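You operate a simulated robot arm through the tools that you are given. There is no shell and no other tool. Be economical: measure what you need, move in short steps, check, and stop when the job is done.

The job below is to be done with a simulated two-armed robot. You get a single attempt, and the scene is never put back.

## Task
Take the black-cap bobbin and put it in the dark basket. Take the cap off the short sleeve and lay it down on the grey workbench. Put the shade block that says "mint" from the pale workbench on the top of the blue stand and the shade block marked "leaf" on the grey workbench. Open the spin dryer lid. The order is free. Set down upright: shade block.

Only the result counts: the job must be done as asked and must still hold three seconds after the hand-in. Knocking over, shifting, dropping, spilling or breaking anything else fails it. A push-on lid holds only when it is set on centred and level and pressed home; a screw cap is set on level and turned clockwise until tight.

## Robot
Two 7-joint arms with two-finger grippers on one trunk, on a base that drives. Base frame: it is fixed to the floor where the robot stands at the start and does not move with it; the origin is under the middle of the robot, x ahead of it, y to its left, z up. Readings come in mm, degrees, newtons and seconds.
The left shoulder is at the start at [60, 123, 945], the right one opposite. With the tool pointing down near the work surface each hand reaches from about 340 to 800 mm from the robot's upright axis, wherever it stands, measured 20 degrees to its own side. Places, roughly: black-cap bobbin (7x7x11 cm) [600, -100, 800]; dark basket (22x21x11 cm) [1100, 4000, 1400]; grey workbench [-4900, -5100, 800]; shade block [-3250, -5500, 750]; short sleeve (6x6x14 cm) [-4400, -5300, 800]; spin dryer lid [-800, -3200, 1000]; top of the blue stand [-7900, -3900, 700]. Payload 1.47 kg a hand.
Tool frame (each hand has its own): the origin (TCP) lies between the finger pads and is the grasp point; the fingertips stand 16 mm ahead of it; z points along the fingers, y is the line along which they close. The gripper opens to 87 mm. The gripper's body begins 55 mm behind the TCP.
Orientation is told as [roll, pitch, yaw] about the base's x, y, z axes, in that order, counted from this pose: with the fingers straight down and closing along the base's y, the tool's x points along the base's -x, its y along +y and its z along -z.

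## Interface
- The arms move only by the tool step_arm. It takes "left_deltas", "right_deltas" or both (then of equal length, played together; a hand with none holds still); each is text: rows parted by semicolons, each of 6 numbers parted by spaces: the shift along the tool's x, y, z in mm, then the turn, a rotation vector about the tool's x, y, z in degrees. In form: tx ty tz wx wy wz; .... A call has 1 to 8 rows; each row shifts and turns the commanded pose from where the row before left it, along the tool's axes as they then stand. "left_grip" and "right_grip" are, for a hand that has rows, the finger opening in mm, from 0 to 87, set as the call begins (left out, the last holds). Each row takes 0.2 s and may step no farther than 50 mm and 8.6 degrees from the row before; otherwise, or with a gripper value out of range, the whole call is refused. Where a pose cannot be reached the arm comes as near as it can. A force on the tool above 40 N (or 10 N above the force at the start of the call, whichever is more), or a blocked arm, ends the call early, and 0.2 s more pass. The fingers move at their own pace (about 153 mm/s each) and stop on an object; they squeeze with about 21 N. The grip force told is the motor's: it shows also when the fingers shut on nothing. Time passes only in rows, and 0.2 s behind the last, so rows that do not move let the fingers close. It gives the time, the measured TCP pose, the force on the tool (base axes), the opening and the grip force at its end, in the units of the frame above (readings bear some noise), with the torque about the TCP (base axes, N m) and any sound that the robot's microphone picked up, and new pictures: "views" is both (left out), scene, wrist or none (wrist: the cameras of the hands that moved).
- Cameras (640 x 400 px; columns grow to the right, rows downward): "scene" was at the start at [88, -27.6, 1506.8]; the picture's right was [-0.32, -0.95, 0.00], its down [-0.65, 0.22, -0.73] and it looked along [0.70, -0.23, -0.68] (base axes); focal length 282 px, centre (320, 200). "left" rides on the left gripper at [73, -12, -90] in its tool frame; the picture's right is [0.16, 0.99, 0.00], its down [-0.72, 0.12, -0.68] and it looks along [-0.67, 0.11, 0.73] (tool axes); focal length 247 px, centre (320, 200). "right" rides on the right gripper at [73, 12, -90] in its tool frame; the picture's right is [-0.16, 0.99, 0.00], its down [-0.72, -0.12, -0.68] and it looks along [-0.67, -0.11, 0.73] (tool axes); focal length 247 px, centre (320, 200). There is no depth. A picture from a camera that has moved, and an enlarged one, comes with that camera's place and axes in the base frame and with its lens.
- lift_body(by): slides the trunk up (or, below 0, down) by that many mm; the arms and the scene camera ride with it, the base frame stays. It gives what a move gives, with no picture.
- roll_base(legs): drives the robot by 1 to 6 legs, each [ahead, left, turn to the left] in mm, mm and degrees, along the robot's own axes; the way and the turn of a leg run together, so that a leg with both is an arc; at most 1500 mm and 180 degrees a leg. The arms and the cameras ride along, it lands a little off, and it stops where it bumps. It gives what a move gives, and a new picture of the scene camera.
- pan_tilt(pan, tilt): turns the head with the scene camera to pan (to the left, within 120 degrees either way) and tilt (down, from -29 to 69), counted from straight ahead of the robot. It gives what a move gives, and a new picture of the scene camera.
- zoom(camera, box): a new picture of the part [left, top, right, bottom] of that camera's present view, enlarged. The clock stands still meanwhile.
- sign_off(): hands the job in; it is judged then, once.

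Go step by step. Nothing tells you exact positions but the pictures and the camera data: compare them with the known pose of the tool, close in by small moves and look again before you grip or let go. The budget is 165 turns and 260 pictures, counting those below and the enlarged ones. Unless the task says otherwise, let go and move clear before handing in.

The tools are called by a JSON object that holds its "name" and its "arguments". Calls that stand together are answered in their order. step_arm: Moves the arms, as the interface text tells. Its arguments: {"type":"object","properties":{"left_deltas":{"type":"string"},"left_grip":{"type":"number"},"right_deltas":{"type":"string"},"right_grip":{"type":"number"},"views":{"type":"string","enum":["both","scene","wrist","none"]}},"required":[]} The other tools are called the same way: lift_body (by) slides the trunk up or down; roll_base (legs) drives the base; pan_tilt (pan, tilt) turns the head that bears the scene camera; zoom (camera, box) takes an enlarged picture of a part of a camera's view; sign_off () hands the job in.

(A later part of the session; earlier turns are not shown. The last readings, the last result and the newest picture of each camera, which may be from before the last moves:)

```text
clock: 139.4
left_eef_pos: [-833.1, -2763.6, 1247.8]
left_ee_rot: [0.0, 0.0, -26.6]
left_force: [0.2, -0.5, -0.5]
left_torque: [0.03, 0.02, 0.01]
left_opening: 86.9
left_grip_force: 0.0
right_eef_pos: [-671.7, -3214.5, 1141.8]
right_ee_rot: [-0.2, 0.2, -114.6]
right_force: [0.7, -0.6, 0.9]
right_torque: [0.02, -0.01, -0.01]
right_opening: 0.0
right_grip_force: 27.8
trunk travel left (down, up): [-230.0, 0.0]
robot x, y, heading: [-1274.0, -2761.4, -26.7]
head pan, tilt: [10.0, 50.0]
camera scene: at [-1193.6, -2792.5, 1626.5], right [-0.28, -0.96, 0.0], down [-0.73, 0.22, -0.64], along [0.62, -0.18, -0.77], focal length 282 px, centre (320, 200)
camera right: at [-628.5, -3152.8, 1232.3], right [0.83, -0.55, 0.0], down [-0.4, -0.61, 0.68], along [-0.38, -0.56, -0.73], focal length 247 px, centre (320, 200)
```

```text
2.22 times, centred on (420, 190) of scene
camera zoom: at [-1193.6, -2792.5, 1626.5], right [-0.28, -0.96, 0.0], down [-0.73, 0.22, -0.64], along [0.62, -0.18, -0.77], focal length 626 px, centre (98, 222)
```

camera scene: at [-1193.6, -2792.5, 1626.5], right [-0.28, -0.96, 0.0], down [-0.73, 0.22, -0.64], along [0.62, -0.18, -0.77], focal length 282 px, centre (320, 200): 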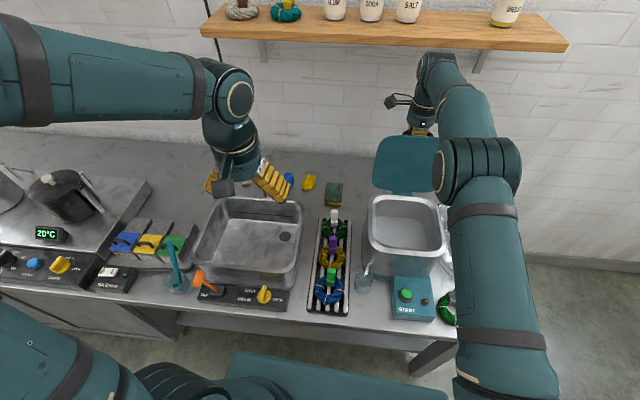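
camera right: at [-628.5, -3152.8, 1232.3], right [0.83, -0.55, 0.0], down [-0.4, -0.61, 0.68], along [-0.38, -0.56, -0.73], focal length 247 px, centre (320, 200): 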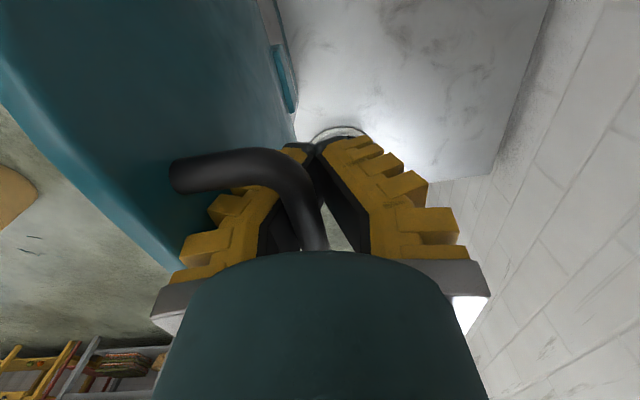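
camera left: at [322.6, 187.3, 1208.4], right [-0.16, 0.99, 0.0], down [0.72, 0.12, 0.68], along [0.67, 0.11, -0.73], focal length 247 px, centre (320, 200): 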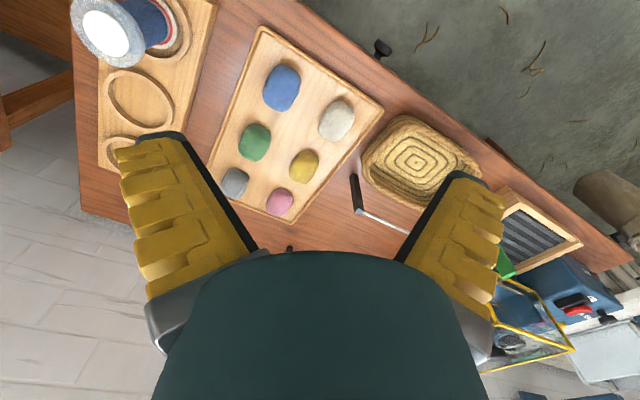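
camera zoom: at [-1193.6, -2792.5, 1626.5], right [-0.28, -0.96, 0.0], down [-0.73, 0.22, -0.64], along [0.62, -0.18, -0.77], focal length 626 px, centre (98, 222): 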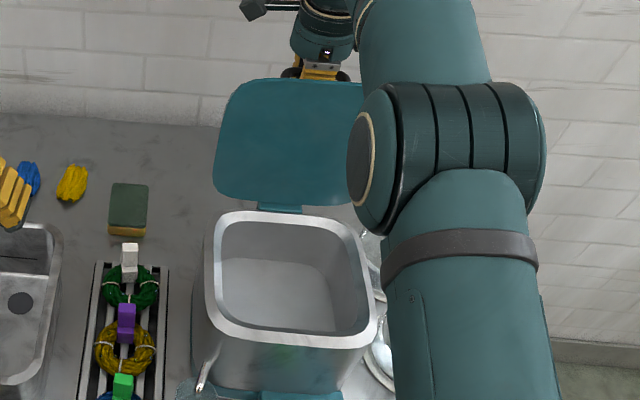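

Near vertical now. One more step while watching the force for the stop.

{"name": "step_arm", "arguments": {"right_deltas": "0 16 5 0 0 0;0 14 7 0 0 0;0 0 0 0 0 0"}}

{"name": "zoom", "arguments": {"camera": "scene", "box": [340, 60, 500, 240]}}

```text
clock: 140.2
left_eef_pos: [-833.2, -2763.1, 1247.6]
left_ee_rot: [-0.1, 0.1, -26.6]
left_force: [0.3, -0.3, -0.3]
left_torque: [0.03, 0.05, 0.0]
left_opening: 87.1
left_grip_force: 0.0
right_eef_pos: [-656.2, -3219.0, 1137.6]
right_ee_rot: [0.8, 0.0, -114.5]
right_force: [1.7, -0.7, 22.3]
right_torque: [0.14, 1.06, 0.04]
right_opening: 0.0
right_grip_force: 29.0
right hand out of reach, approached as far as the arm can: row 1, 2
trunk travel left (down, up): [-230.0, 0.0]
robot x, y, heading: [-1275.1, -2764.2, -26.4]
head pan, tilt: [10.0, 50.0]
stopped in row 3 (right hand): the force on the tool passed its limit at 42 N (the readings are from after the stop); the commanded pose is now the measured one
camera scene: at [-1192.9, -2791.6, 1626.7], right [-0.28, -0.96, 0.0], down [-0.73, 0.22, -0.64], along [0.62, -0.18, -0.77], focal length 282 px, centre (320, 200)
camera right: at [-615.9, -3156.8, 1227.7], right [0.83, -0.55, 0.01], down [-0.41, -0.61, 0.68], along [-0.37, -0.57, -0.73], focal length 247 px, centre (320, 200)
```

scene: 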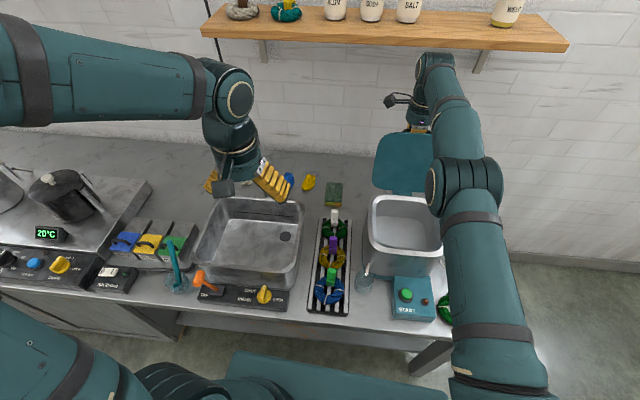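
right: 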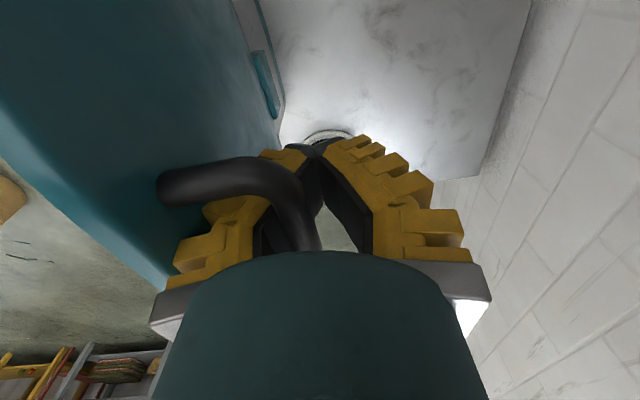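

```text
2.22 times, centred on (420, 150) of scene
camera zoom: at [-1192.9, -2791.6, 1626.7], right [-0.28, -0.96, 0.0], down [-0.73, 0.22, -0.64], along [0.62, -0.18, -0.77], focal length 626 px, centre (98, 311)
```

zoom: 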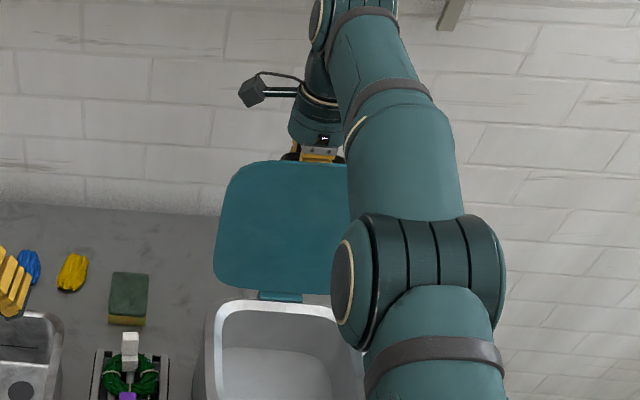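

The right arm is at its reach limit with the lid about vertical. To release safely, I'll bring the left hand (closed, turned) in front of the lid's left half to push it back.

{"name": "step_arm", "arguments": {"left_deltas": "0 0 0 0 0 8.5;0 0 0 0 0 8.5;0 0 0 0 0 8.5;0 0 0 0 0 8.5;0 0 0 0 0 8.5;0 0 0 0 0 8.5;0 0 0 0 0 8.5;0 0 0 0 0 8.5", "left_grip": 0, "views": "none"}}

{"name": "step_arm", "arguments": {"left_deltas": "0 0 0 0 0 8.5;0 0 0 0 0 8.5;-44 22 0 0 0 0;-44 22 0 0 0 0;-44 22 0 0 0 0;-44 22 5 0 0 0;-44 22 10 0 0 0;-44 22 10 0 0 0"}}

```text
clock: 142.0
left_eef_pos: [-834.6, -2761.0, 1249.5]
left_ee_rot: [0.2, -0.2, -94.9]
left_force: [0.6, 0.7, 0.2]
left_torque: [0.01, -0.03, -0.03]
left_opening: 0.0
left_grip_force: 21.3
right_eef_pos: [-660.6, -3217.9, 1137.9]
right_ee_rot: [0.7, 0.0, -114.6]
right_force: [2.8, -0.4, 34.2]
right_torque: [0.15, 1.54, 0.05]
right_opening: 0.0
right_grip_force: 29.8
trunk travel left (down, up): [-230.0, 0.0]
robot x, y, heading: [-1279.1, -2764.8, -26.3]
head pan, tilt: [10.0, 50.0]
```

```text
refused: row 7 steps farther than a row can; nothing moved
```

I relieve the right hand's downward press a little and move the left hand in smaller rows.

{"name": "step_arm", "arguments": {"left_deltas": "0 0 0 0 0 8.5;0 0 0 0 0 8.5;-42 22 0 0 0 0;-42 22 0 0 0 0;-42 22 0 0 0 0;-42 22 5 0 0 0;-42 22 10 0 0 0;0 0 0 0 0 0", "right_deltas": "0 0 -2 0 0 0;0 0 -2 0 0 0;0 0 -2 0 0 0;0 0 0 0 0 0;0 0 0 0 0 0;0 0 0 0 0 0;0 0 0 0 0 0;0 0 0 0 0 0"}}

```text
clock: 143.8
left_eef_pos: [-806.6, -3000.9, 1234.0]
left_ee_rot: [0.0, 0.0, -111.6]
left_force: [0.0, 0.0, 1.3]
left_torque: [-0.05, -0.03, 0.03]
left_opening: 0.0
left_grip_force: 21.0
right_eef_pos: [-658.7, -3220.4, 1139.8]
right_ee_rot: [0.5, 0.0, -114.6]
right_force: [-1.0, 0.6, -0.5]
right_torque: [0.01, -0.03, -0.01]
right_opening: 0.0
right_grip_force: 27.8
trunk travel left (down, up): [-230.0, 0.0]
robot x, y, heading: [-1277.7, -2763.1, -26.4]
head pan, tilt: [10.0, 50.0]
camera scene: at [-1194.6, -2791.4, 1626.8], right [-0.28, -0.96, 0.0], down [-0.73, 0.22, -0.64], along [0.62, -0.18, -0.77], focal length 282 px, centre (320, 200)
camera right: at [-617.4, -3157.9, 1229.9], right [0.83, -0.55, 0.01], down [-0.41, -0.61, 0.68], along [-0.37, -0.57, -0.73], focal length 247 px, centre (320, 200)
camera left: at [-790.0, -2928.4, 1323.6], right [0.98, -0.22, 0.0], down [-0.16, -0.72, 0.68], along [-0.15, -0.66, -0.73], focal length 247 px, centre (320, 200)
```

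scene: 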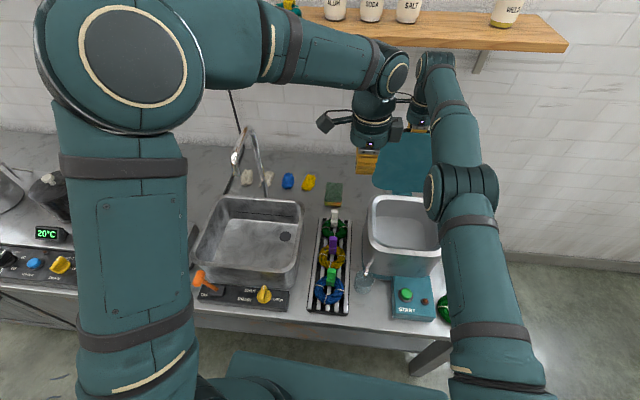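
right: 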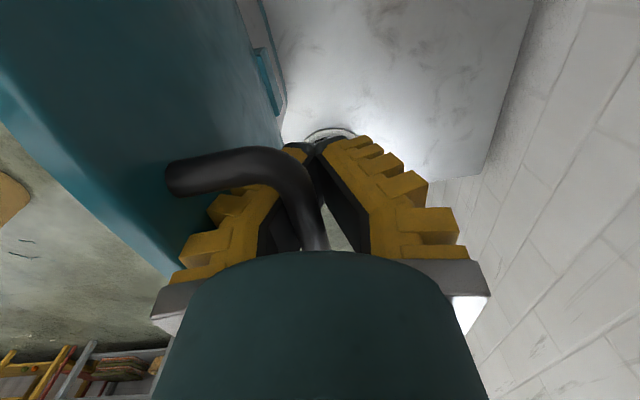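
left: 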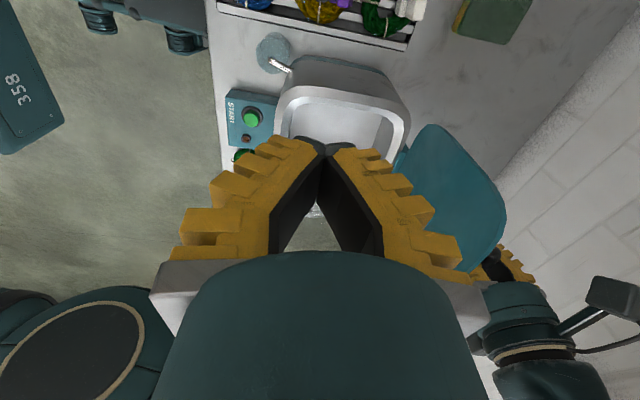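

The left hand has clear space. I bring it down in front of the lid.

{"name": "step_arm", "arguments": {"left_deltas": "-15 22 22 0 0 0;-15 22 22 0 0 0;-15 22 22 0 0 0;-15 22 22 0 0 0;0 0 0 0 0 0"}}

{"name": "zoom", "arguments": {"camera": "scene", "box": [320, 60, 500, 260]}}

```text
clock: 145.0
left_eef_pos: [-747.6, -3088.6, 1143.5]
left_ee_rot: [0.1, 0.0, -111.6]
left_force: [0.3, -0.4, -0.5]
left_torque: [0.01, -0.05, 0.03]
left_opening: 0.0
left_grip_force: 21.1
right_eef_pos: [-658.0, -3220.1, 1140.4]
right_ee_rot: [0.5, 0.1, -114.5]
right_force: [0.0, -0.1, -0.5]
right_torque: [-0.01, 0.0, 0.0]
right_opening: 0.1
right_grip_force: 28.3
trunk travel left (down, up): [-230.0, 0.0]
robot x, y, heading: [-1277.8, -2768.5, -26.2]
head pan, tilt: [10.0, 50.0]
camera scene: at [-1194.5, -2791.4, 1626.8], right [-0.28, -0.96, 0.0], down [-0.73, 0.22, -0.64], along [0.62, -0.18, -0.77], focal length 282 px, centre (320, 200)
camera left: at [-731.5, -3016.7, 1234.0], right [0.98, -0.22, 0.0], down [-0.16, -0.71, 0.68], along [-0.15, -0.66, -0.73], focal length 247 px, centre (320, 200)
```

scene: 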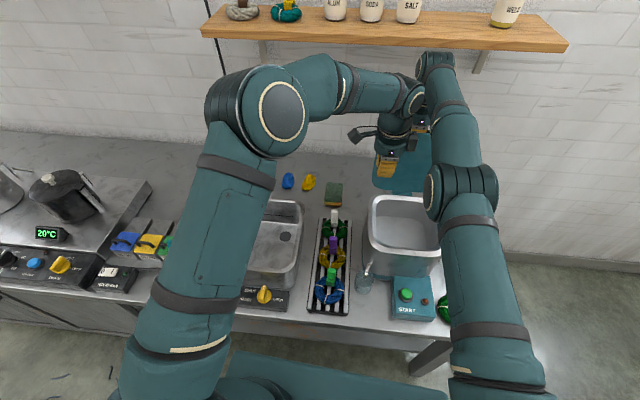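
left: 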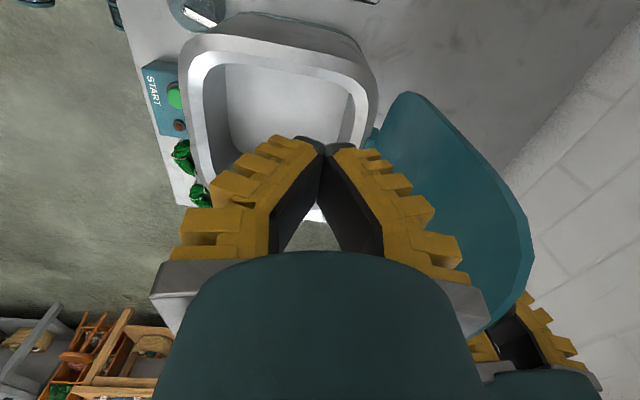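

```text
2.00 times, centred on (410, 160) of scene
camera zoom: at [-1194.5, -2791.4, 1626.8], right [-0.28, -0.96, 0.0], down [-0.73, 0.22, -0.64], along [0.62, -0.18, -0.77], focal length 563 px, centre (140, 280)
```

zoom: 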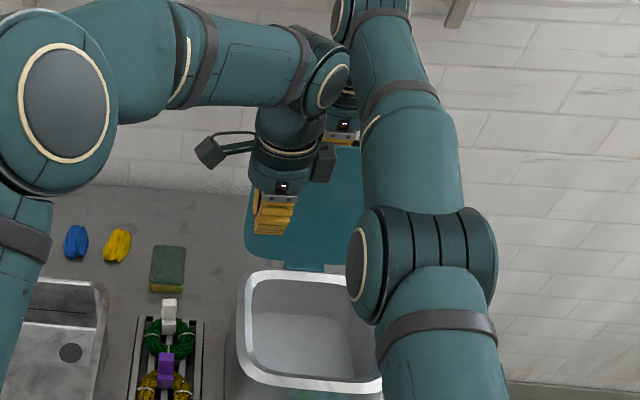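

I push forward in small steps to meet the lid.

{"name": "step_arm", "arguments": {"left_deltas": "0 12 0 0 0 0;0 10 0 0 0 0;0 8 0 0 0 0;0 0 0 0 0 0"}}

```text
clock: 146.0
left_eef_pos: [-719.5, -3098.3, 1144.9]
left_ee_rot: [0.0, 0.1, -111.6]
left_force: [-0.6, -0.3, -0.2]
left_torque: [0.02, 0.02, 0.0]
left_opening: 0.0
left_grip_force: 21.1
right_eef_pos: [-657.8, -3219.0, 1139.6]
right_ee_rot: [0.5, 0.0, -114.4]
right_force: [-0.2, 0.6, 0.7]
right_torque: [-0.01, 0.0, 0.04]
right_opening: 0.0
right_grip_force: 28.9
trunk travel left (down, up): [-230.0, 0.0]
robot x, y, heading: [-1278.8, -2765.7, -26.8]
head pan, tilt: [10.0, 50.0]
camera scene: at [-1194.1, -2791.9, 1626.8], right [-0.28, -0.96, 0.0], down [-0.73, 0.22, -0.64], along [0.62, -0.18, -0.77], focal length 282 px, centre (320, 200)
camera left: at [-702.2, -3026.1, 1234.8], right [0.98, -0.22, 0.0], down [-0.16, -0.72, 0.68], along [-0.15, -0.66, -0.73], focal length 247 px, centre (320, 200)
```

scene: 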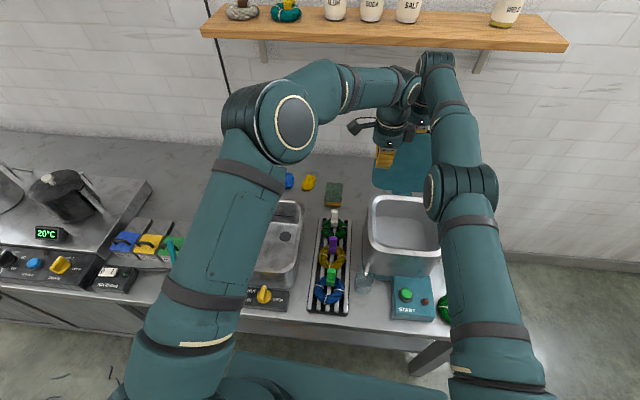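
left: 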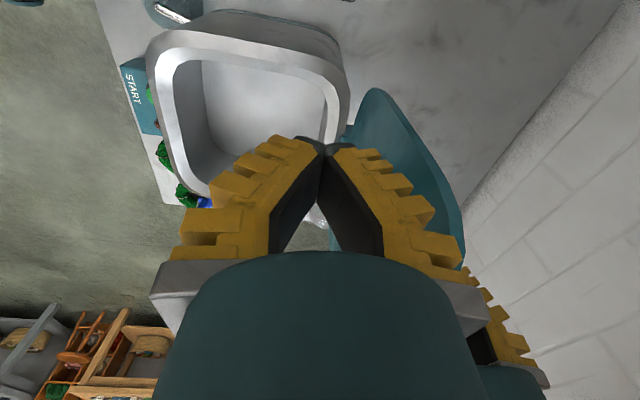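

The left hand now guards the lid from the front. I open the right hand slightly and lift it straight off the bar.

{"name": "step_arm", "arguments": {"right_deltas": "0 0 0 0 0 0;0 0 0 0 0 0;0 0 -8 0 0 0;0 0 -15 0 0 0;0 0 -25 0 0 0;0 0 -25 0 0 0;0 0 0 0 0 0", "right_grip": 30}}

{"name": "zoom", "arguments": {"camera": "left", "box": [260, 60, 580, 380]}}

```text
clock: 147.6
left_eef_pos: [-718.5, -3098.8, 1143.8]
left_ee_rot: [0.1, 0.0, -111.6]
left_force: [-0.6, -0.4, 0.2]
left_torque: [0.03, 0.0, 0.01]
left_opening: 0.3
left_grip_force: 21.0
right_eef_pos: [-669.8, -3212.0, 1210.7]
right_ee_rot: [0.4, 0.0, -114.5]
right_force: [-0.4, -0.6, 0.2]
right_torque: [0.04, 0.03, -0.01]
right_opening: 36.1
right_grip_force: 5.0
right hand out of reach, approached as far as the arm can: row 4, 5, 6
trunk travel left (down, up): [-230.0, 0.0]
robot x, y, heading: [-1276.1, -2765.8, -26.5]
head pan, tilt: [10.0, 50.0]
camera scene: at [-1193.2, -2792.6, 1626.7], right [-0.28, -0.96, 0.0], down [-0.73, 0.22, -0.64], along [0.62, -0.18, -0.77], focal length 282 px, centre (320, 200)
camera right: at [-628.7, -3150.9, 1300.9], right [0.83, -0.55, 0.01], down [-0.41, -0.61, 0.68], along [-0.37, -0.57, -0.73], focal length 247 px, centre (320, 200)
```

scene: 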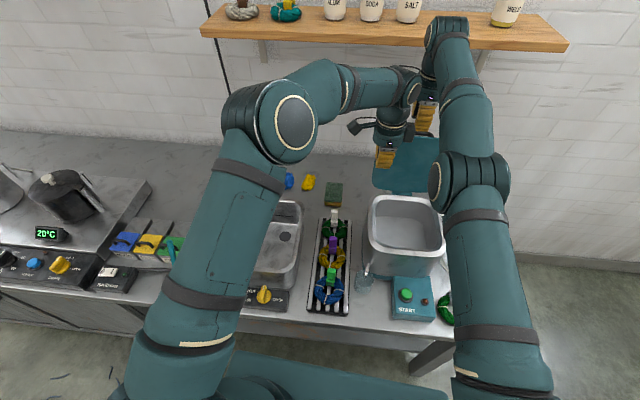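
right: 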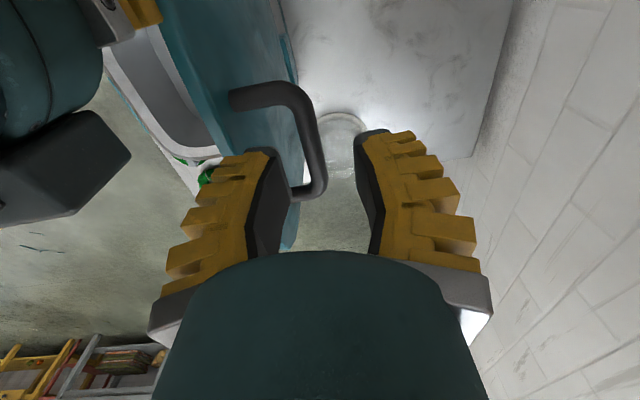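

```text
1.25 times, centred on (420, 220) of left
camera zoom: at [-701.7, -3026.7, 1234.3], right [0.98, -0.22, 0.0], down [-0.16, -0.72, 0.68], along [-0.15, -0.66, -0.73], focal length 309 px, centre (195, 175)
```

zoom: 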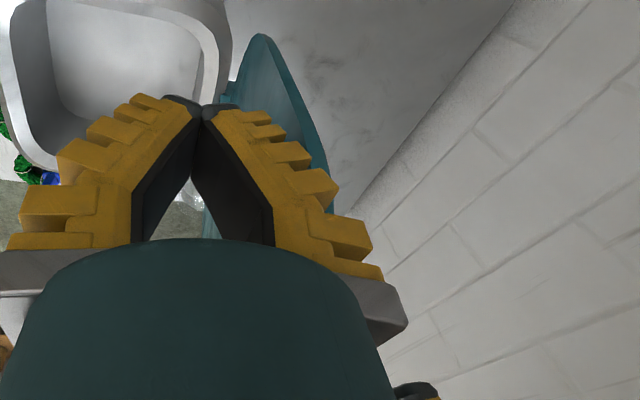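

The right hand is free of the bar. I move it sideways to the right and then back, and push the lid further with the left.

{"name": "step_arm", "arguments": {"right_deltas": "-35 -5 -10 0 0 0;-40 -10 -5 0 0 0;-40 -10 0 0 0 0;-40 -10 0 0 0 0;-30 -30 0 0 0 0;-10 -45 0 0 0 0;0 -45 0 0 0 0;0 -45 0 0 0 0", "right_grip": 30}}

{"name": "zoom", "arguments": {"camera": "scene", "box": [340, 60, 500, 260]}}

```text
clock: 149.4
left_eef_pos: [-720.3, -3097.6, 1145.8]
left_ee_rot: [0.1, 0.0, -111.6]
left_force: [-0.5, -0.1, 0.1]
left_torque: [0.01, -0.01, -0.01]
left_opening: 0.0
left_grip_force: 21.0
right_eef_pos: [-817.8, -3405.9, 1267.5]
right_ee_rot: [0.4, 0.1, -114.5]
right_force: [-0.7, -0.1, -0.1]
right_torque: [0.01, -0.02, 0.03]
right_opening: 36.2
right_grip_force: 4.3
right hand out of reach, approached as far as the arm can: row 2, 3, 4, 5, 6, 7, 8
trunk travel left (down, up): [-230.0, 0.0]
robot x, y, heading: [-1272.6, -2764.4, -26.3]
head pan, tilt: [10.0, 50.0]
camera scene: at [-1194.8, -2791.9, 1626.8], right [-0.28, -0.96, 0.0], down [-0.73, 0.22, -0.64], along [0.62, -0.18, -0.77], focal length 282 px, centre (320, 200)
camera right: at [-777.6, -3343.9, 1357.9], right [0.83, -0.55, 0.01], down [-0.41, -0.61, 0.68], along [-0.37, -0.57, -0.73], focal length 247 px, centre (320, 200)
```

scene: 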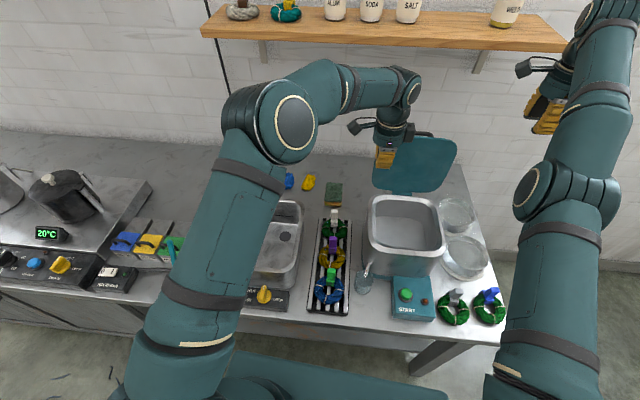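
right: 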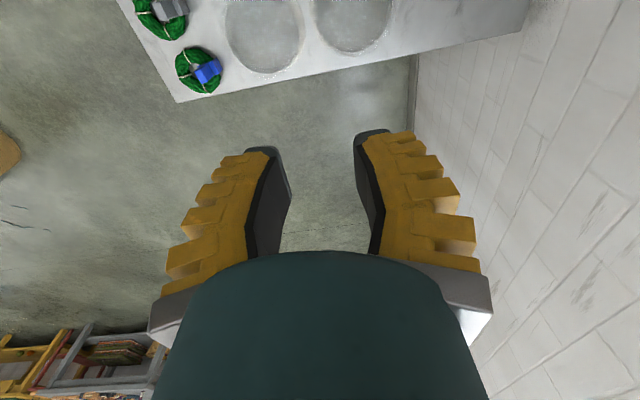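

```text
2.00 times, centred on (420, 160) of scene
camera zoom: at [-1194.8, -2791.9, 1626.8], right [-0.28, -0.96, 0.0], down [-0.73, 0.22, -0.64], along [0.62, -0.18, -0.77], focal length 563 px, centre (120, 280)
```

zoom: 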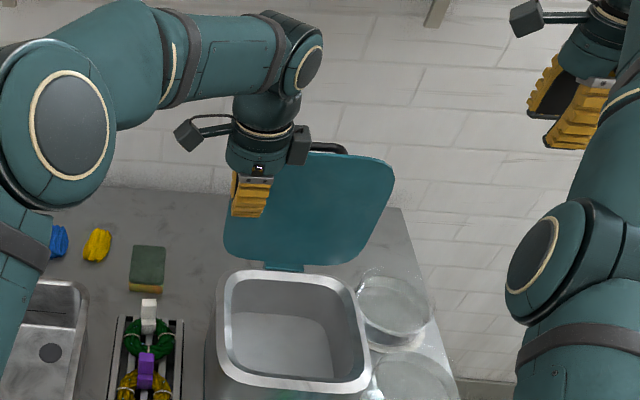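

The lid stands up. I push a bit more with the left hand to its stop.

{"name": "step_arm", "arguments": {"left_deltas": "0 12 0 0 0 0;0 12 0 0 0 0;0 12 0 0 0 0;0 0 0 0 0 0"}}

{"name": "zoom", "arguments": {"camera": "scene", "box": [340, 60, 500, 260]}}

```text
clock: 150.4
left_eef_pos: [-686.0, -3112.0, 1146.4]
left_ee_rot: [0.0, 0.0, -111.7]
left_force: [-0.3, 0.2, 0.3]
left_torque: [-0.01, 0.04, 0.01]
left_opening: 0.2
left_grip_force: 21.1
right_eef_pos: [-817.6, -3405.0, 1266.7]
right_ee_rot: [0.4, 0.0, -114.5]
right_force: [-0.6, 0.0, 0.0]
right_torque: [-0.01, 0.02, 0.0]
right_opening: 36.1
right_grip_force: 4.7
trunk travel left (down, up): [-230.0, 0.0]
robot x, y, heading: [-1273.3, -2765.9, -26.6]
head pan, tilt: [10.0, 50.0]
camera scene: at [-1194.3, -2791.7, 1626.8], right [-0.28, -0.96, 0.0], down [-0.73, 0.22, -0.64], along [0.62, -0.18, -0.77], focal length 282 px, centre (320, 200)
camera left: at [-670.1, -3040.0, 1236.5], right [0.98, -0.22, 0.0], down [-0.16, -0.72, 0.68], along [-0.15, -0.66, -0.73], focal length 247 px, centre (320, 200)
```

scene: 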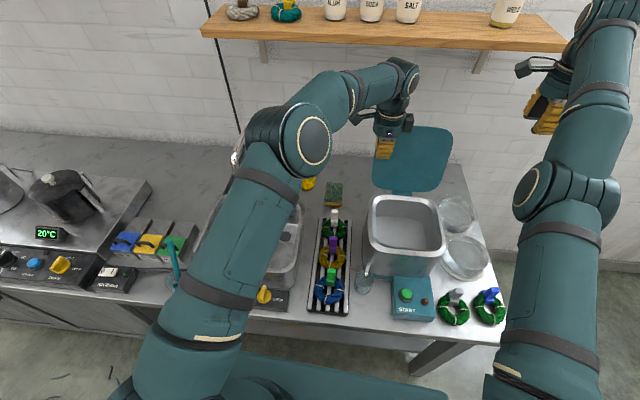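
left: 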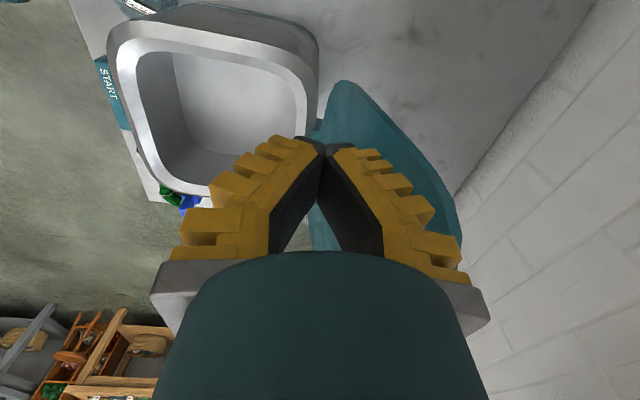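

```text
2.00 times, centred on (420, 160) of scene
camera zoom: at [-1194.3, -2791.7, 1626.8], right [-0.28, -0.96, 0.0], down [-0.73, 0.22, -0.64], along [0.62, -0.18, -0.77], focal length 563 px, centre (120, 280)
```

zoom: 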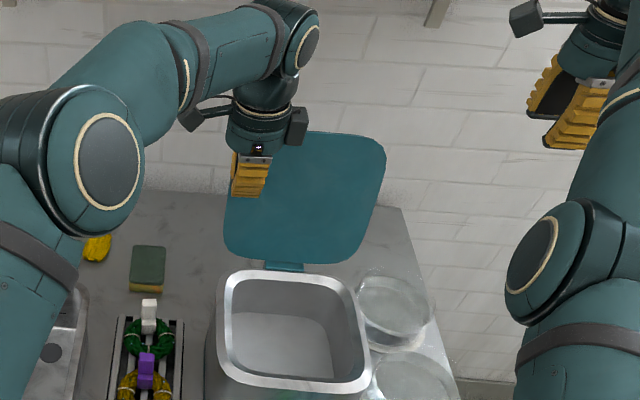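

The lid follows freely and is past vertical. I retract the left hand and check that it stays.

{"name": "step_arm", "arguments": {"left_deltas": "0 -30 0 0 0 0;0 -40 -10 0 0 0;0 -40 -15 0 0 0;10 -40 -15 0 0 0;20 -40 -15 0 0 0;30 -35 -15 0 0 0;30 -30 -15 0 0 0;30 -10 0 0 0 0", "views": "none"}}

{"name": "step_arm", "arguments": {"right_deltas": "0 -40 0 0 0 -8.5;0 -40 0 0 0 -8.5;0 -40 0 0 0 -8.5;0 -30 0 0 0 -8.5;0 0 0 0 0 -8.5;0 0 0 0 0 -8.5;0 0 0 0 0 -8.5;0 0 0 0 0 -8.5", "left_deltas": "0 0 0 0 0 -8.5;0 0 0 0 0 -8.5;0 0 0 0 0 -8.5;0 0 0 0 0 -8.5;0 0 0 0 0 -8.5;0 0 0 0 0 -8.5;0 0 0 0 0 -8.5;0 0 0 0 0 -8.5", "views": "scene", "left_grip": 87, "right_grip": 87}}

{"name": "zoom", "arguments": {"camera": "scene", "box": [340, 60, 500, 260]}}

```text
clock: 152.2
left_eef_pos: [-890.5, -2900.7, 1229.6]
left_ee_rot: [0.1, 0.0, -111.6]
left_force: [0.6, -0.2, -0.4]
left_torque: [0.0, 0.02, 0.01]
left_opening: 0.0
left_grip_force: 20.8
right_eef_pos: [-817.2, -3404.6, 1265.9]
right_ee_rot: [0.4, 0.1, -114.5]
right_force: [-0.3, -0.8, 1.1]
right_torque: [0.02, -0.02, -0.01]
right_opening: 35.9
right_grip_force: 4.3
trunk travel left (down, up): [-230.0, 0.0]
robot x, y, heading: [-1273.5, -2764.1, -26.7]
head pan, tilt: [10.0, 50.0]
```

```text
clock: 154.0
left_eef_pos: [-888.3, -2903.3, 1231.1]
left_ee_rot: [-0.1, 0.0, -43.5]
left_force: [0.0, 0.8, 0.7]
left_torque: [-0.02, 0.03, 0.01]
left_opening: 86.8
left_grip_force: 0.1
right_eef_pos: [-886.5, -3450.4, 1308.0]
right_ee_rot: [0.2, -0.4, -46.3]
right_force: [0.4, 0.2, -0.2]
right_torque: [0.03, 0.02, -0.02]
right_opening: 86.9
right_grip_force: 0.0
right hand out of reach, approached as far as the arm can: row 1, 2, 3, 4
trunk travel left (down, up): [-230.0, 0.0]
robot x, y, heading: [-1273.8, -2768.6, -26.5]
head pan, tilt: [10.0, 50.0]
camera scene: at [-1194.0, -2792.0, 1626.8], right [-0.28, -0.96, 0.0], down [-0.73, 0.22, -0.64], along [0.62, -0.18, -0.77], focal length 282 px, centre (320, 200)
```

scene: 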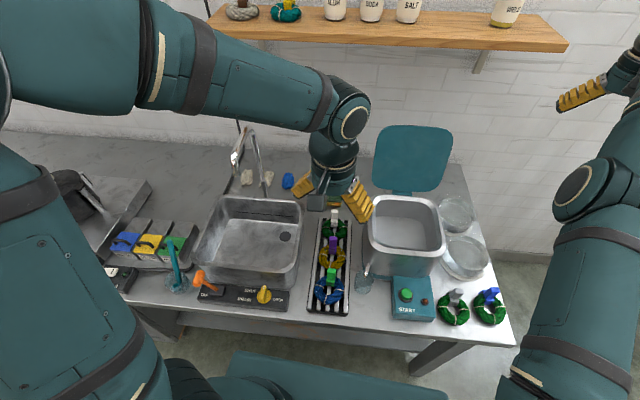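

```text
2.00 times, centred on (420, 160) of scene
camera zoom: at [-1194.0, -2792.0, 1626.8], right [-0.28, -0.96, 0.0], down [-0.73, 0.22, -0.64], along [0.62, -0.18, -0.77], focal length 563 px, centre (120, 280)
```

zoom: 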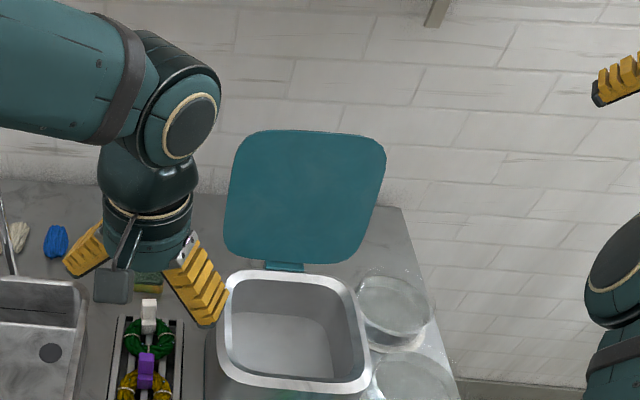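

The lid stays open by itself. I back away, restore compact arm poses and turn toward the pale workbench.

{"name": "roll_base", "arguments": {"legs": [[-600, 0, 0]]}}

{"name": "step_arm", "arguments": {"right_deltas": "0 0 0 0 0 -8;0 0 0 0 0 -8;0 0 0 0 0 -4;30 28 20 0 0 0;30 28 20 0 0 0;30 28 20 0 0 0;30 28 20 0 0 0;30 28 20 0 0 0", "left_deltas": "0 0 0 0 0 -8.5;0 0 0 0 0 -8.5;0 25 0 0 0 0;0 25 0 0 0 0;0 25 0 0 0 0;0 25 0 0 0 0;0 25 0 0 0 0;0 25 0 0 0 0", "views": "none"}}

{"name": "pan_tilt", "arguments": {"pan": 0, "tilt": 20}}

{"name": "roll_base", "arguments": {"legs": [[0, 0, -90], [1000, 0, 0]]}}

```text
clock: 157.3
left_eef_pos: [-1408.4, -2644.8, 1230.0]
left_ee_rot: [0.0, 0.0, -43.9]
left_force: [-0.5, 0.5, -0.2]
left_torque: [0.0, -0.03, 0.0]
left_opening: 86.9
left_grip_force: 0.1
right_eef_pos: [-1407.7, -3192.2, 1308.2]
right_ee_rot: [0.1, -0.4, -46.9]
right_force: [-1.2, -0.4, 0.6]
right_torque: [0.0, -0.04, 0.0]
right_opening: 87.1
right_grip_force: 0.1
trunk travel left (down, up): [-230.0, 0.0]
robot x, y, heading: [-1795.5, -2502.5, -26.9]
head pan, tilt: [10.0, 50.0]
camera scene: at [-1712.8, -2532.1, 1626.8], right [-0.29, -0.96, 0.0], down [-0.73, 0.22, -0.64], along [0.62, -0.19, -0.77], focal length 282 px, centre (320, 200)
```

scene: 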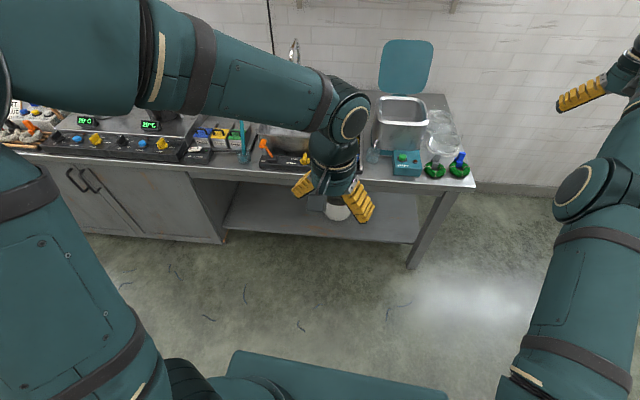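

```text
clock: 159.1
left_eef_pos: [-1341.1, -2509.7, 1231.0]
left_ee_rot: [0.0, 0.0, -26.9]
left_force: [0.6, 0.4, 0.2]
left_torque: [-0.01, 0.03, 0.0]
left_opening: 87.0
left_grip_force: 0.0
right_eef_pos: [-1357.3, -3154.1, 1289.1]
right_ee_rot: [0.0, -0.3, -26.8]
right_force: [0.1, 0.0, -0.5]
right_torque: [-0.01, 0.0, -0.03]
right_opening: 86.9
right_grip_force: 0.0
right hand out of reach, approached as far as the arm can: row 4, 5, 6, 7, 8
trunk travel left (down, up): [-230.0, 0.0]
robot x, y, heading: [-1791.7, -2505.8, -27.0]
head pan, tilt: [10.0, 50.0]
```

```text
clock: 160.0
left_eef_pos: [-1340.5, -2511.5, 1232.1]
left_ee_rot: [0.0, 0.0, -26.9]
left_force: [-0.2, -0.1, 0.2]
left_torque: [0.02, 0.0, -0.02]
left_opening: 87.1
left_grip_force: 0.1
right_eef_pos: [-1357.4, -3154.4, 1290.6]
right_ee_rot: [0.1, -0.4, -26.8]
right_force: [0.9, -1.0, 0.0]
right_torque: [0.04, -0.02, 0.01]
right_opening: 87.2
right_grip_force: 0.2
trunk travel left (down, up): [-230.0, 0.0]
robot x, y, heading: [-1793.7, -2505.2, -26.9]
head pan, tilt: [0.0, 20.0]
camera scene: at [-1702.9, -2552.0, 1672.3], right [-0.45, -0.89, 0.0], down [-0.31, 0.15, -0.94], along [0.84, -0.42, -0.34], focal length 282 px, centre (320, 200)
```

scene: 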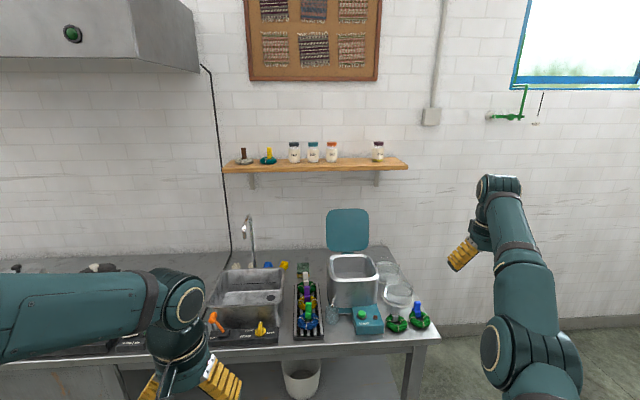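

```text
clock: 169.2
left_eef_pos: [-2241.6, -3877.9, 1231.8]
left_ee_rot: [0.1, 0.0, -115.4]
left_force: [0.3, -0.2, -0.2]
left_torque: [0.0, 0.01, -0.01]
left_opening: 86.7
left_grip_force: 0.0
right_eef_pos: [-2885.3, -3878.6, 1290.3]
right_ee_rot: [0.1, -0.4, -115.4]
right_force: [0.0, -0.7, 0.7]
right_torque: [-0.02, -0.02, 0.02]
right_opening: 87.0
right_grip_force: 0.0
trunk travel left (down, up): [-230.0, 0.0]
robot x, y, heading: [-2245.6, -3426.1, -115.0]
head pan, tilt: [0.0, 20.0]
camera scene: at [-2291.7, -3519.3, 1672.3], right [-0.9, 0.43, 0.0], down [0.15, 0.31, -0.94], along [-0.4, -0.85, -0.34], focal length 282 px, centre (320, 200)
```

scene: 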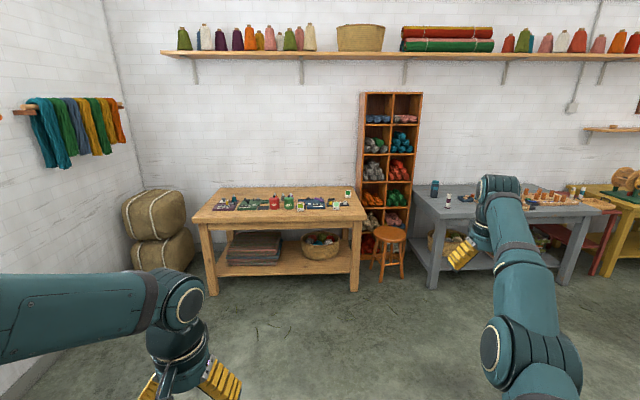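

The pale bench with labelled blocks is ahead, the grey bench to its right. I zoom in and also bring the right arm back in.

{"name": "zoom", "arguments": {"camera": "scene", "box": [190, 180, 380, 230]}}

{"name": "zoom", "arguments": {"camera": "scene", "box": [410, 170, 640, 270]}}

{"name": "step_arm", "arguments": {"right_deltas": "30 32 20 0 0 0;30 32 20 0 0 0;30 32 20 0 0 0;30 32 20 0 0 0;30 32 20 0 0 0;0 0 0 0 0 0", "views": "none"}}

```text
3.37 times, centred on (285, 205) of scene
camera zoom: at [-2291.7, -3519.3, 1672.3], right [-0.9, 0.43, 0.0], down [0.15, 0.31, -0.94], along [-0.4, -0.85, -0.34], focal length 948 px, centre (438, 183)
```

zoom: 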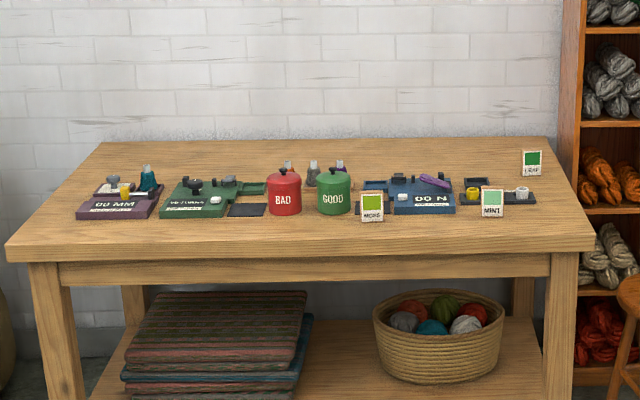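

```text
2.78 times, centred on (525, 220) of scene
camera zoom: at [-2291.7, -3519.3, 1672.3], right [-0.9, 0.43, 0.0], down [0.15, 0.31, -0.94], along [-0.4, -0.85, -0.34], focal length 783 px, centre (-250, 144)
```

zoom: 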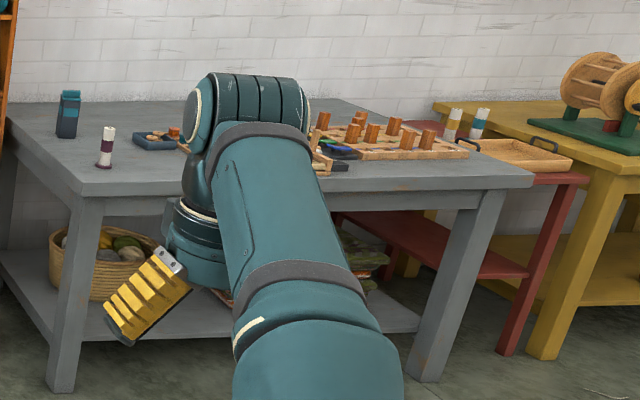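

```text
clock: 170.6
left_eef_pos: [-2243.7, -3877.9, 1232.4]
left_ee_rot: [0.1, 0.0, -115.4]
left_force: [-0.1, 0.8, 0.4]
left_torque: [0.0, -0.01, 0.0]
left_opening: 87.0
left_grip_force: 0.0
right_eef_pos: [-2794.2, -3963.3, 1259.4]
right_ee_rot: [0.1, -0.3, -115.4]
right_force: [0.0, 0.3, -0.1]
right_torque: [-0.01, 0.02, 0.04]
right_opening: 87.1
right_grip_force: 0.2
right hand out of reach, approached as far as the arm can: row 1, 2, 3, 4, 5
trunk travel left (down, up): [-230.0, 0.0]
robot x, y, heading: [-2244.5, -3426.4, -115.4]
head pan, tilt: [0.0, 20.0]
```

Blocks "moss", "mint" (front) and "leaf" (back right) stand at the bench's right end. I retract the right arm and roll closer.

{"name": "step_arm", "arguments": {"right_deltas": "42 5 10 0 0 0;42 5 10 0 0 0;42 5 10 0 0 0;42 5 10 0 0 0;42 5 10 0 0 0;42 5 10 0 0 0;42 5 10 0 0 0;0 0 0 0 0 0", "views": "none"}}

{"name": "pan_tilt", "arguments": {"pan": -10, "tilt": 40}}

{"name": "roll_base", "arguments": {"legs": [[1400, -250, 4]]}}

```text
clock: 172.4
left_eef_pos: [-2241.6, -3879.1, 1231.5]
left_ee_rot: [0.0, 0.0, -115.4]
left_force: [-0.4, -0.1, -0.4]
left_torque: [0.01, 0.02, 0.0]
left_opening: 87.2
left_grip_force: 0.1
right_eef_pos: [-2788.3, -3962.7, 1268.9]
right_ee_rot: [0.1, -0.3, -115.3]
right_force: [-0.7, -0.2, -0.1]
right_torque: [0.0, -0.03, 0.01]
right_opening: 87.2
right_grip_force: 0.1
right hand out of reach, approached as far as the arm can: row 1, 2, 3, 4, 5, 6, 7
trunk travel left (down, up): [-230.0, 0.0]
robot x, y, heading: [-2247.1, -3422.8, -115.1]
head pan, tilt: [0.0, 20.0]
```

```text
clock: 173.2
left_eef_pos: [-2241.3, -3879.3, 1232.5]
left_ee_rot: [0.0, 0.0, -115.4]
left_force: [-0.2, -0.1, 0.2]
left_torque: [0.01, 0.02, -0.01]
left_opening: 87.1
left_grip_force: 0.1
right_eef_pos: [-2788.8, -3962.2, 1269.7]
right_ee_rot: [0.1, -0.3, -115.4]
right_force: [-1.4, -0.5, -0.1]
right_torque: [0.04, -0.02, 0.04]
right_opening: 87.0
right_grip_force: 0.1
trunk travel left (down, up): [-230.0, 0.0]
robot x, y, heading: [-2247.9, -3422.3, -115.0]
head pan, tilt: [-10.0, 40.0]
camera scene: at [-2300.9, -3504.2, 1641.0], right [-0.82, 0.58, 0.0], down [0.37, 0.52, -0.77], along [-0.44, -0.63, -0.64], focal length 282 px, centre (320, 200)
```

scene: 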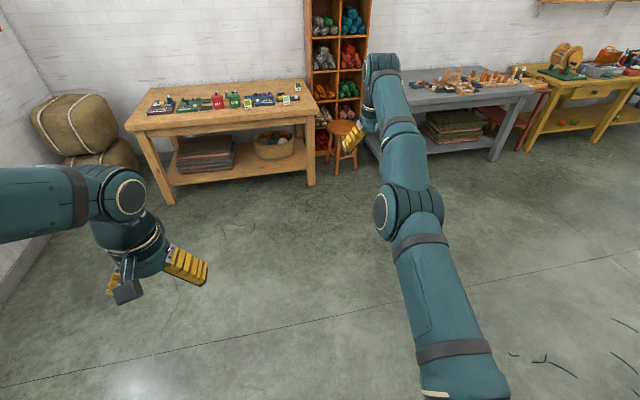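

```text
clock: 180.3
left_eef_pos: [-2939.1, -5088.0, 1231.5]
left_ee_rot: [0.0, -0.1, -108.5]
left_force: [0.3, -1.0, 0.0]
left_torque: [-0.01, -0.02, -0.01]
left_opening: 86.9
left_grip_force: 0.0
right_eef_pos: [-3472.5, -5238.8, 1269.8]
right_ee_rot: [0.1, -0.4, -108.4]
right_force: [0.0, -0.1, 0.0]
right_torque: [-0.01, -0.04, -0.03]
right_opening: 87.3
right_grip_force: 0.2
trunk travel left (down, up): [-230.0, 0.0]
robot x, y, heading: [-2998.9, -4640.1, -108.3]
head pan, tilt: [-10.0, 40.0]
camera scene: at [-3044.3, -4723.9, 1640.9], right [-0.88, 0.47, 0.0], down [0.3, 0.57, -0.77], along [-0.36, -0.67, -0.64], focal length 282 px, centre (320, 200)
```

scene: 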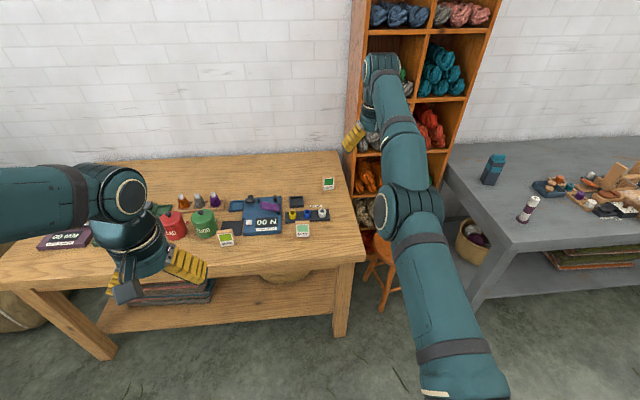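

I realise the right arm's commanded pose has drifted inside the body rather than outside reach. I command it forward again in steps until it tracks.

{"name": "step_arm", "arguments": {"right_deltas": "-35 -12 -30 0 0 0;-35 -12 -30 0 0 0;-35 -12 -30 0 0 0;-35 -12 -30 0 0 0;-35 -12 -30 0 0 0;-35 -12 -30 0 0 0;-35 -12 -30 0 0 0;-35 -12 -30 0 0 0", "views": "none"}}

{"name": "step_arm", "arguments": {"right_deltas": "-45 -10 -8 0 0 0;-45 -10 -8 0 0 0;-45 -10 -8 0 0 0;-45 -10 -8 0 0 0;0 0 0 0 0 0", "views": "scene"}}

```text
clock: 182.1
left_eef_pos: [-2938.1, -5089.2, 1231.3]
left_ee_rot: [0.1, 0.0, -108.4]
left_force: [-0.7, 0.0, 0.6]
left_torque: [0.02, 0.02, -0.05]
left_opening: 86.9
left_grip_force: 0.1
right_eef_pos: [-3489.3, -5208.5, 1325.3]
right_ee_rot: [0.1, -0.3, -108.2]
right_force: [0.1, -0.7, 0.3]
right_torque: [0.02, 0.0, 0.04]
right_opening: 86.9
right_grip_force: 0.1
right hand out of reach, approached as far as the arm can: row 1, 2, 3, 4, 5, 6, 7, 8
trunk travel left (down, up): [-230.0, 0.0]
robot x, y, heading: [-2997.6, -4637.9, -108.2]
head pan, tilt: [-10.0, 40.0]
```

```text
clock: 183.3
left_eef_pos: [-2938.2, -5089.0, 1231.7]
left_ee_rot: [0.0, 0.0, -108.4]
left_force: [0.1, 0.7, -0.3]
left_torque: [0.02, 0.0, 0.01]
left_opening: 86.8
left_grip_force: 0.0
right_eef_pos: [-3494.5, -5207.2, 1322.2]
right_ee_rot: [0.0, -0.4, -108.1]
right_force: [0.0, -0.2, 0.8]
right_torque: [0.0, 0.01, 0.02]
right_opening: 87.0
right_grip_force: 0.1
right hand out of reach, approached as far as the arm can: row 1, 2, 3, 4
trunk travel left (down, up): [-230.0, 0.0]
robot x, y, heading: [-3001.4, -4639.7, -108.3]
head pan, tilt: [-10.0, 40.0]
camera scene: at [-3043.9, -4723.7, 1640.9], right [-0.88, 0.47, 0.0], down [0.3, 0.57, -0.77], along [-0.36, -0.67, -0.64], focal length 282 px, centre (320, 200)
```

scene: 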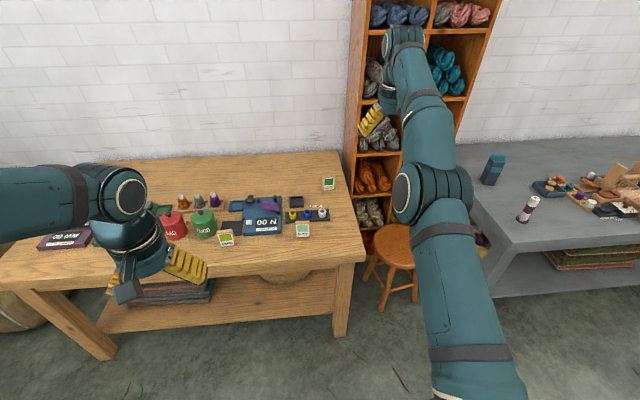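

The right arm seems stuck in a stretched configuration. I try perturbing it by tilting the tool and raising, to get the elbow to bend.

{"name": "step_arm", "arguments": {"right_deltas": "0 0 0 0 -8 0;0 0 0 0 -8 0;0 0 0 0 -8 0;0 0 0 0 -8 0;0 0 0 0 -8 0;0 0 0 0 0 0", "views": "scene"}}

```text
clock: 184.7
left_eef_pos: [-2938.4, -5087.6, 1232.0]
left_ee_rot: [-0.1, 0.1, -108.4]
left_force: [-0.5, -0.8, 0.2]
left_torque: [0.02, 0.0, -0.01]
left_opening: 86.9
left_grip_force: 0.1
right_eef_pos: [-3552.0, -5308.8, 1372.3]
right_ee_rot: [0.1, -40.3, -108.3]
right_force: [-0.3, 0.2, -0.2]
right_torque: [0.02, 0.02, 0.0]
right_opening: 87.2
right_grip_force: 0.1
right hand out of reach, approached as far as the arm can: row 1, 2, 3, 4, 5
trunk travel left (down, up): [-230.0, 0.0]
robot x, y, heading: [-3004.3, -4640.6, -108.3]
head pan, tilt: [-10.0, 40.0]
camera scene: at [-3044.0, -4723.5, 1640.9], right [-0.88, 0.47, 0.0], down [0.3, 0.57, -0.77], along [-0.36, -0.67, -0.64], focal length 282 px, centre (320, 200)
```

scene: 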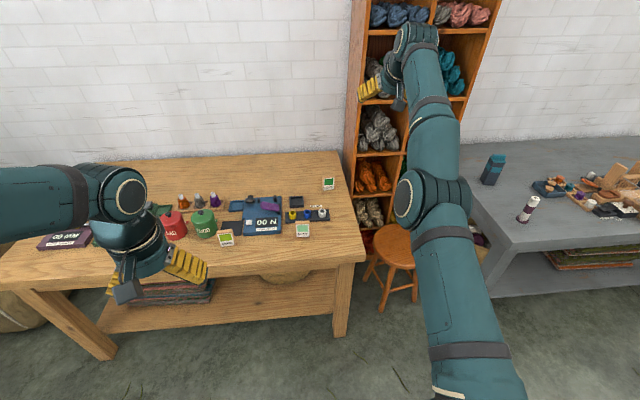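

The elbow stays straight; each row restarts from the measured pose. I try a different direction: straight down along an arc.

{"name": "step_arm", "arguments": {"right_deltas": "30 0 30 0 0 0;30 0 30 0 0 0;30 0 30 0 0 0;30 0 30 0 0 0;30 0 20 0 0 0;30 0 20 0 0 0", "views": "scene"}}

```text
clock: 186.1
left_eef_pos: [-2940.2, -5088.0, 1232.8]
left_ee_rot: [0.1, 0.0, -108.4]
left_force: [-0.6, -0.4, 0.0]
left_torque: [0.01, 0.02, 0.05]
left_opening: 87.0
left_grip_force: 0.1
right_eef_pos: [-3588.7, -5355.2, 1150.6]
right_ee_rot: [0.1, -40.4, -108.3]
right_force: [-0.6, 0.5, 1.4]
right_torque: [-0.02, -0.01, 0.01]
right_opening: 87.2
right_grip_force: 0.0
right hand out of reach, approached as far as the arm can: row 1, 2, 3, 4, 5, 6
trunk travel left (down, up): [-230.0, 0.0]
robot x, y, heading: [-3000.8, -4636.0, -108.4]
head pan, tilt: [-10.0, 40.0]
camera scene: at [-3044.8, -4724.5, 1640.9], right [-0.88, 0.47, 0.0], down [0.3, 0.57, -0.77], along [-0.36, -0.67, -0.64], focal length 282 px, centre (320, 200)
```

scene: 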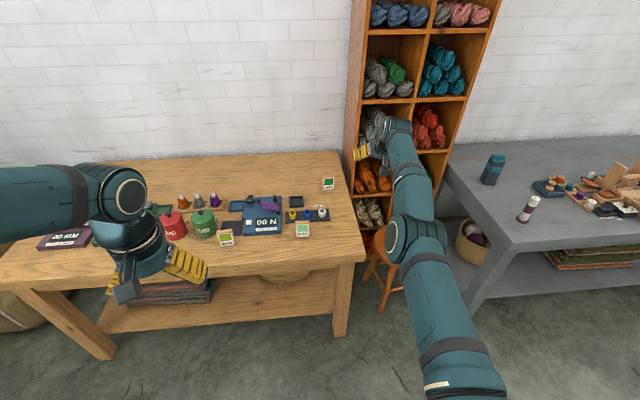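

I try sweeping left and inward, which should flex the elbow.

{"name": "step_arm", "arguments": {"right_deltas": "15 38 -14 0 0 0;15 38 -14 0 0 0;15 38 -14 0 0 0;15 38 -14 0 0 0;15 38 -14 0 0 0;15 38 -14 0 0 0", "views": "scene"}}

```text
clock: 187.5
left_eef_pos: [-2938.4, -5088.4, 1230.5]
left_ee_rot: [0.0, -0.1, -108.3]
left_force: [0.4, -0.1, 1.5]
left_torque: [0.01, 0.05, 0.04]
left_opening: 86.9
left_grip_force: 0.0
right_eef_pos: [-3376.8, -5435.1, 1178.4]
right_ee_rot: [0.0, -40.4, -108.4]
right_force: [0.5, -0.3, 0.9]
right_torque: [0.01, 0.05, -0.04]
right_opening: 87.0
right_grip_force: 0.2
right hand out of reach, approached as far as the arm can: row 1, 2, 3, 4, 5, 6
trunk travel left (down, up): [-230.0, 0.0]
robot x, y, heading: [-2996.4, -4638.8, -108.5]
head pan, tilt: [-10.0, 40.0]
camera scene: at [-3042.9, -4724.0, 1641.0], right [-0.88, 0.47, 0.0], down [0.3, 0.57, -0.77], along [-0.36, -0.67, -0.64], focal length 282 px, centre (320, 200)
```

scene: 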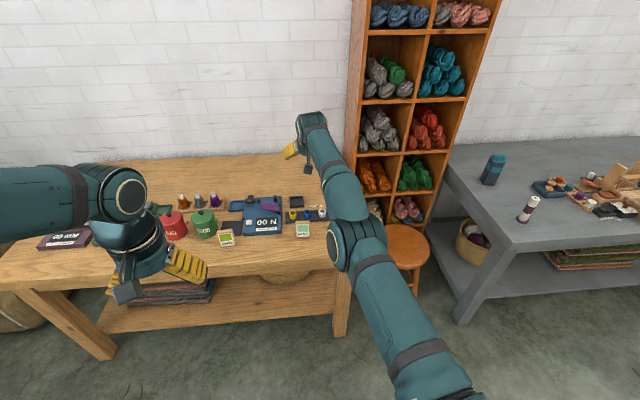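

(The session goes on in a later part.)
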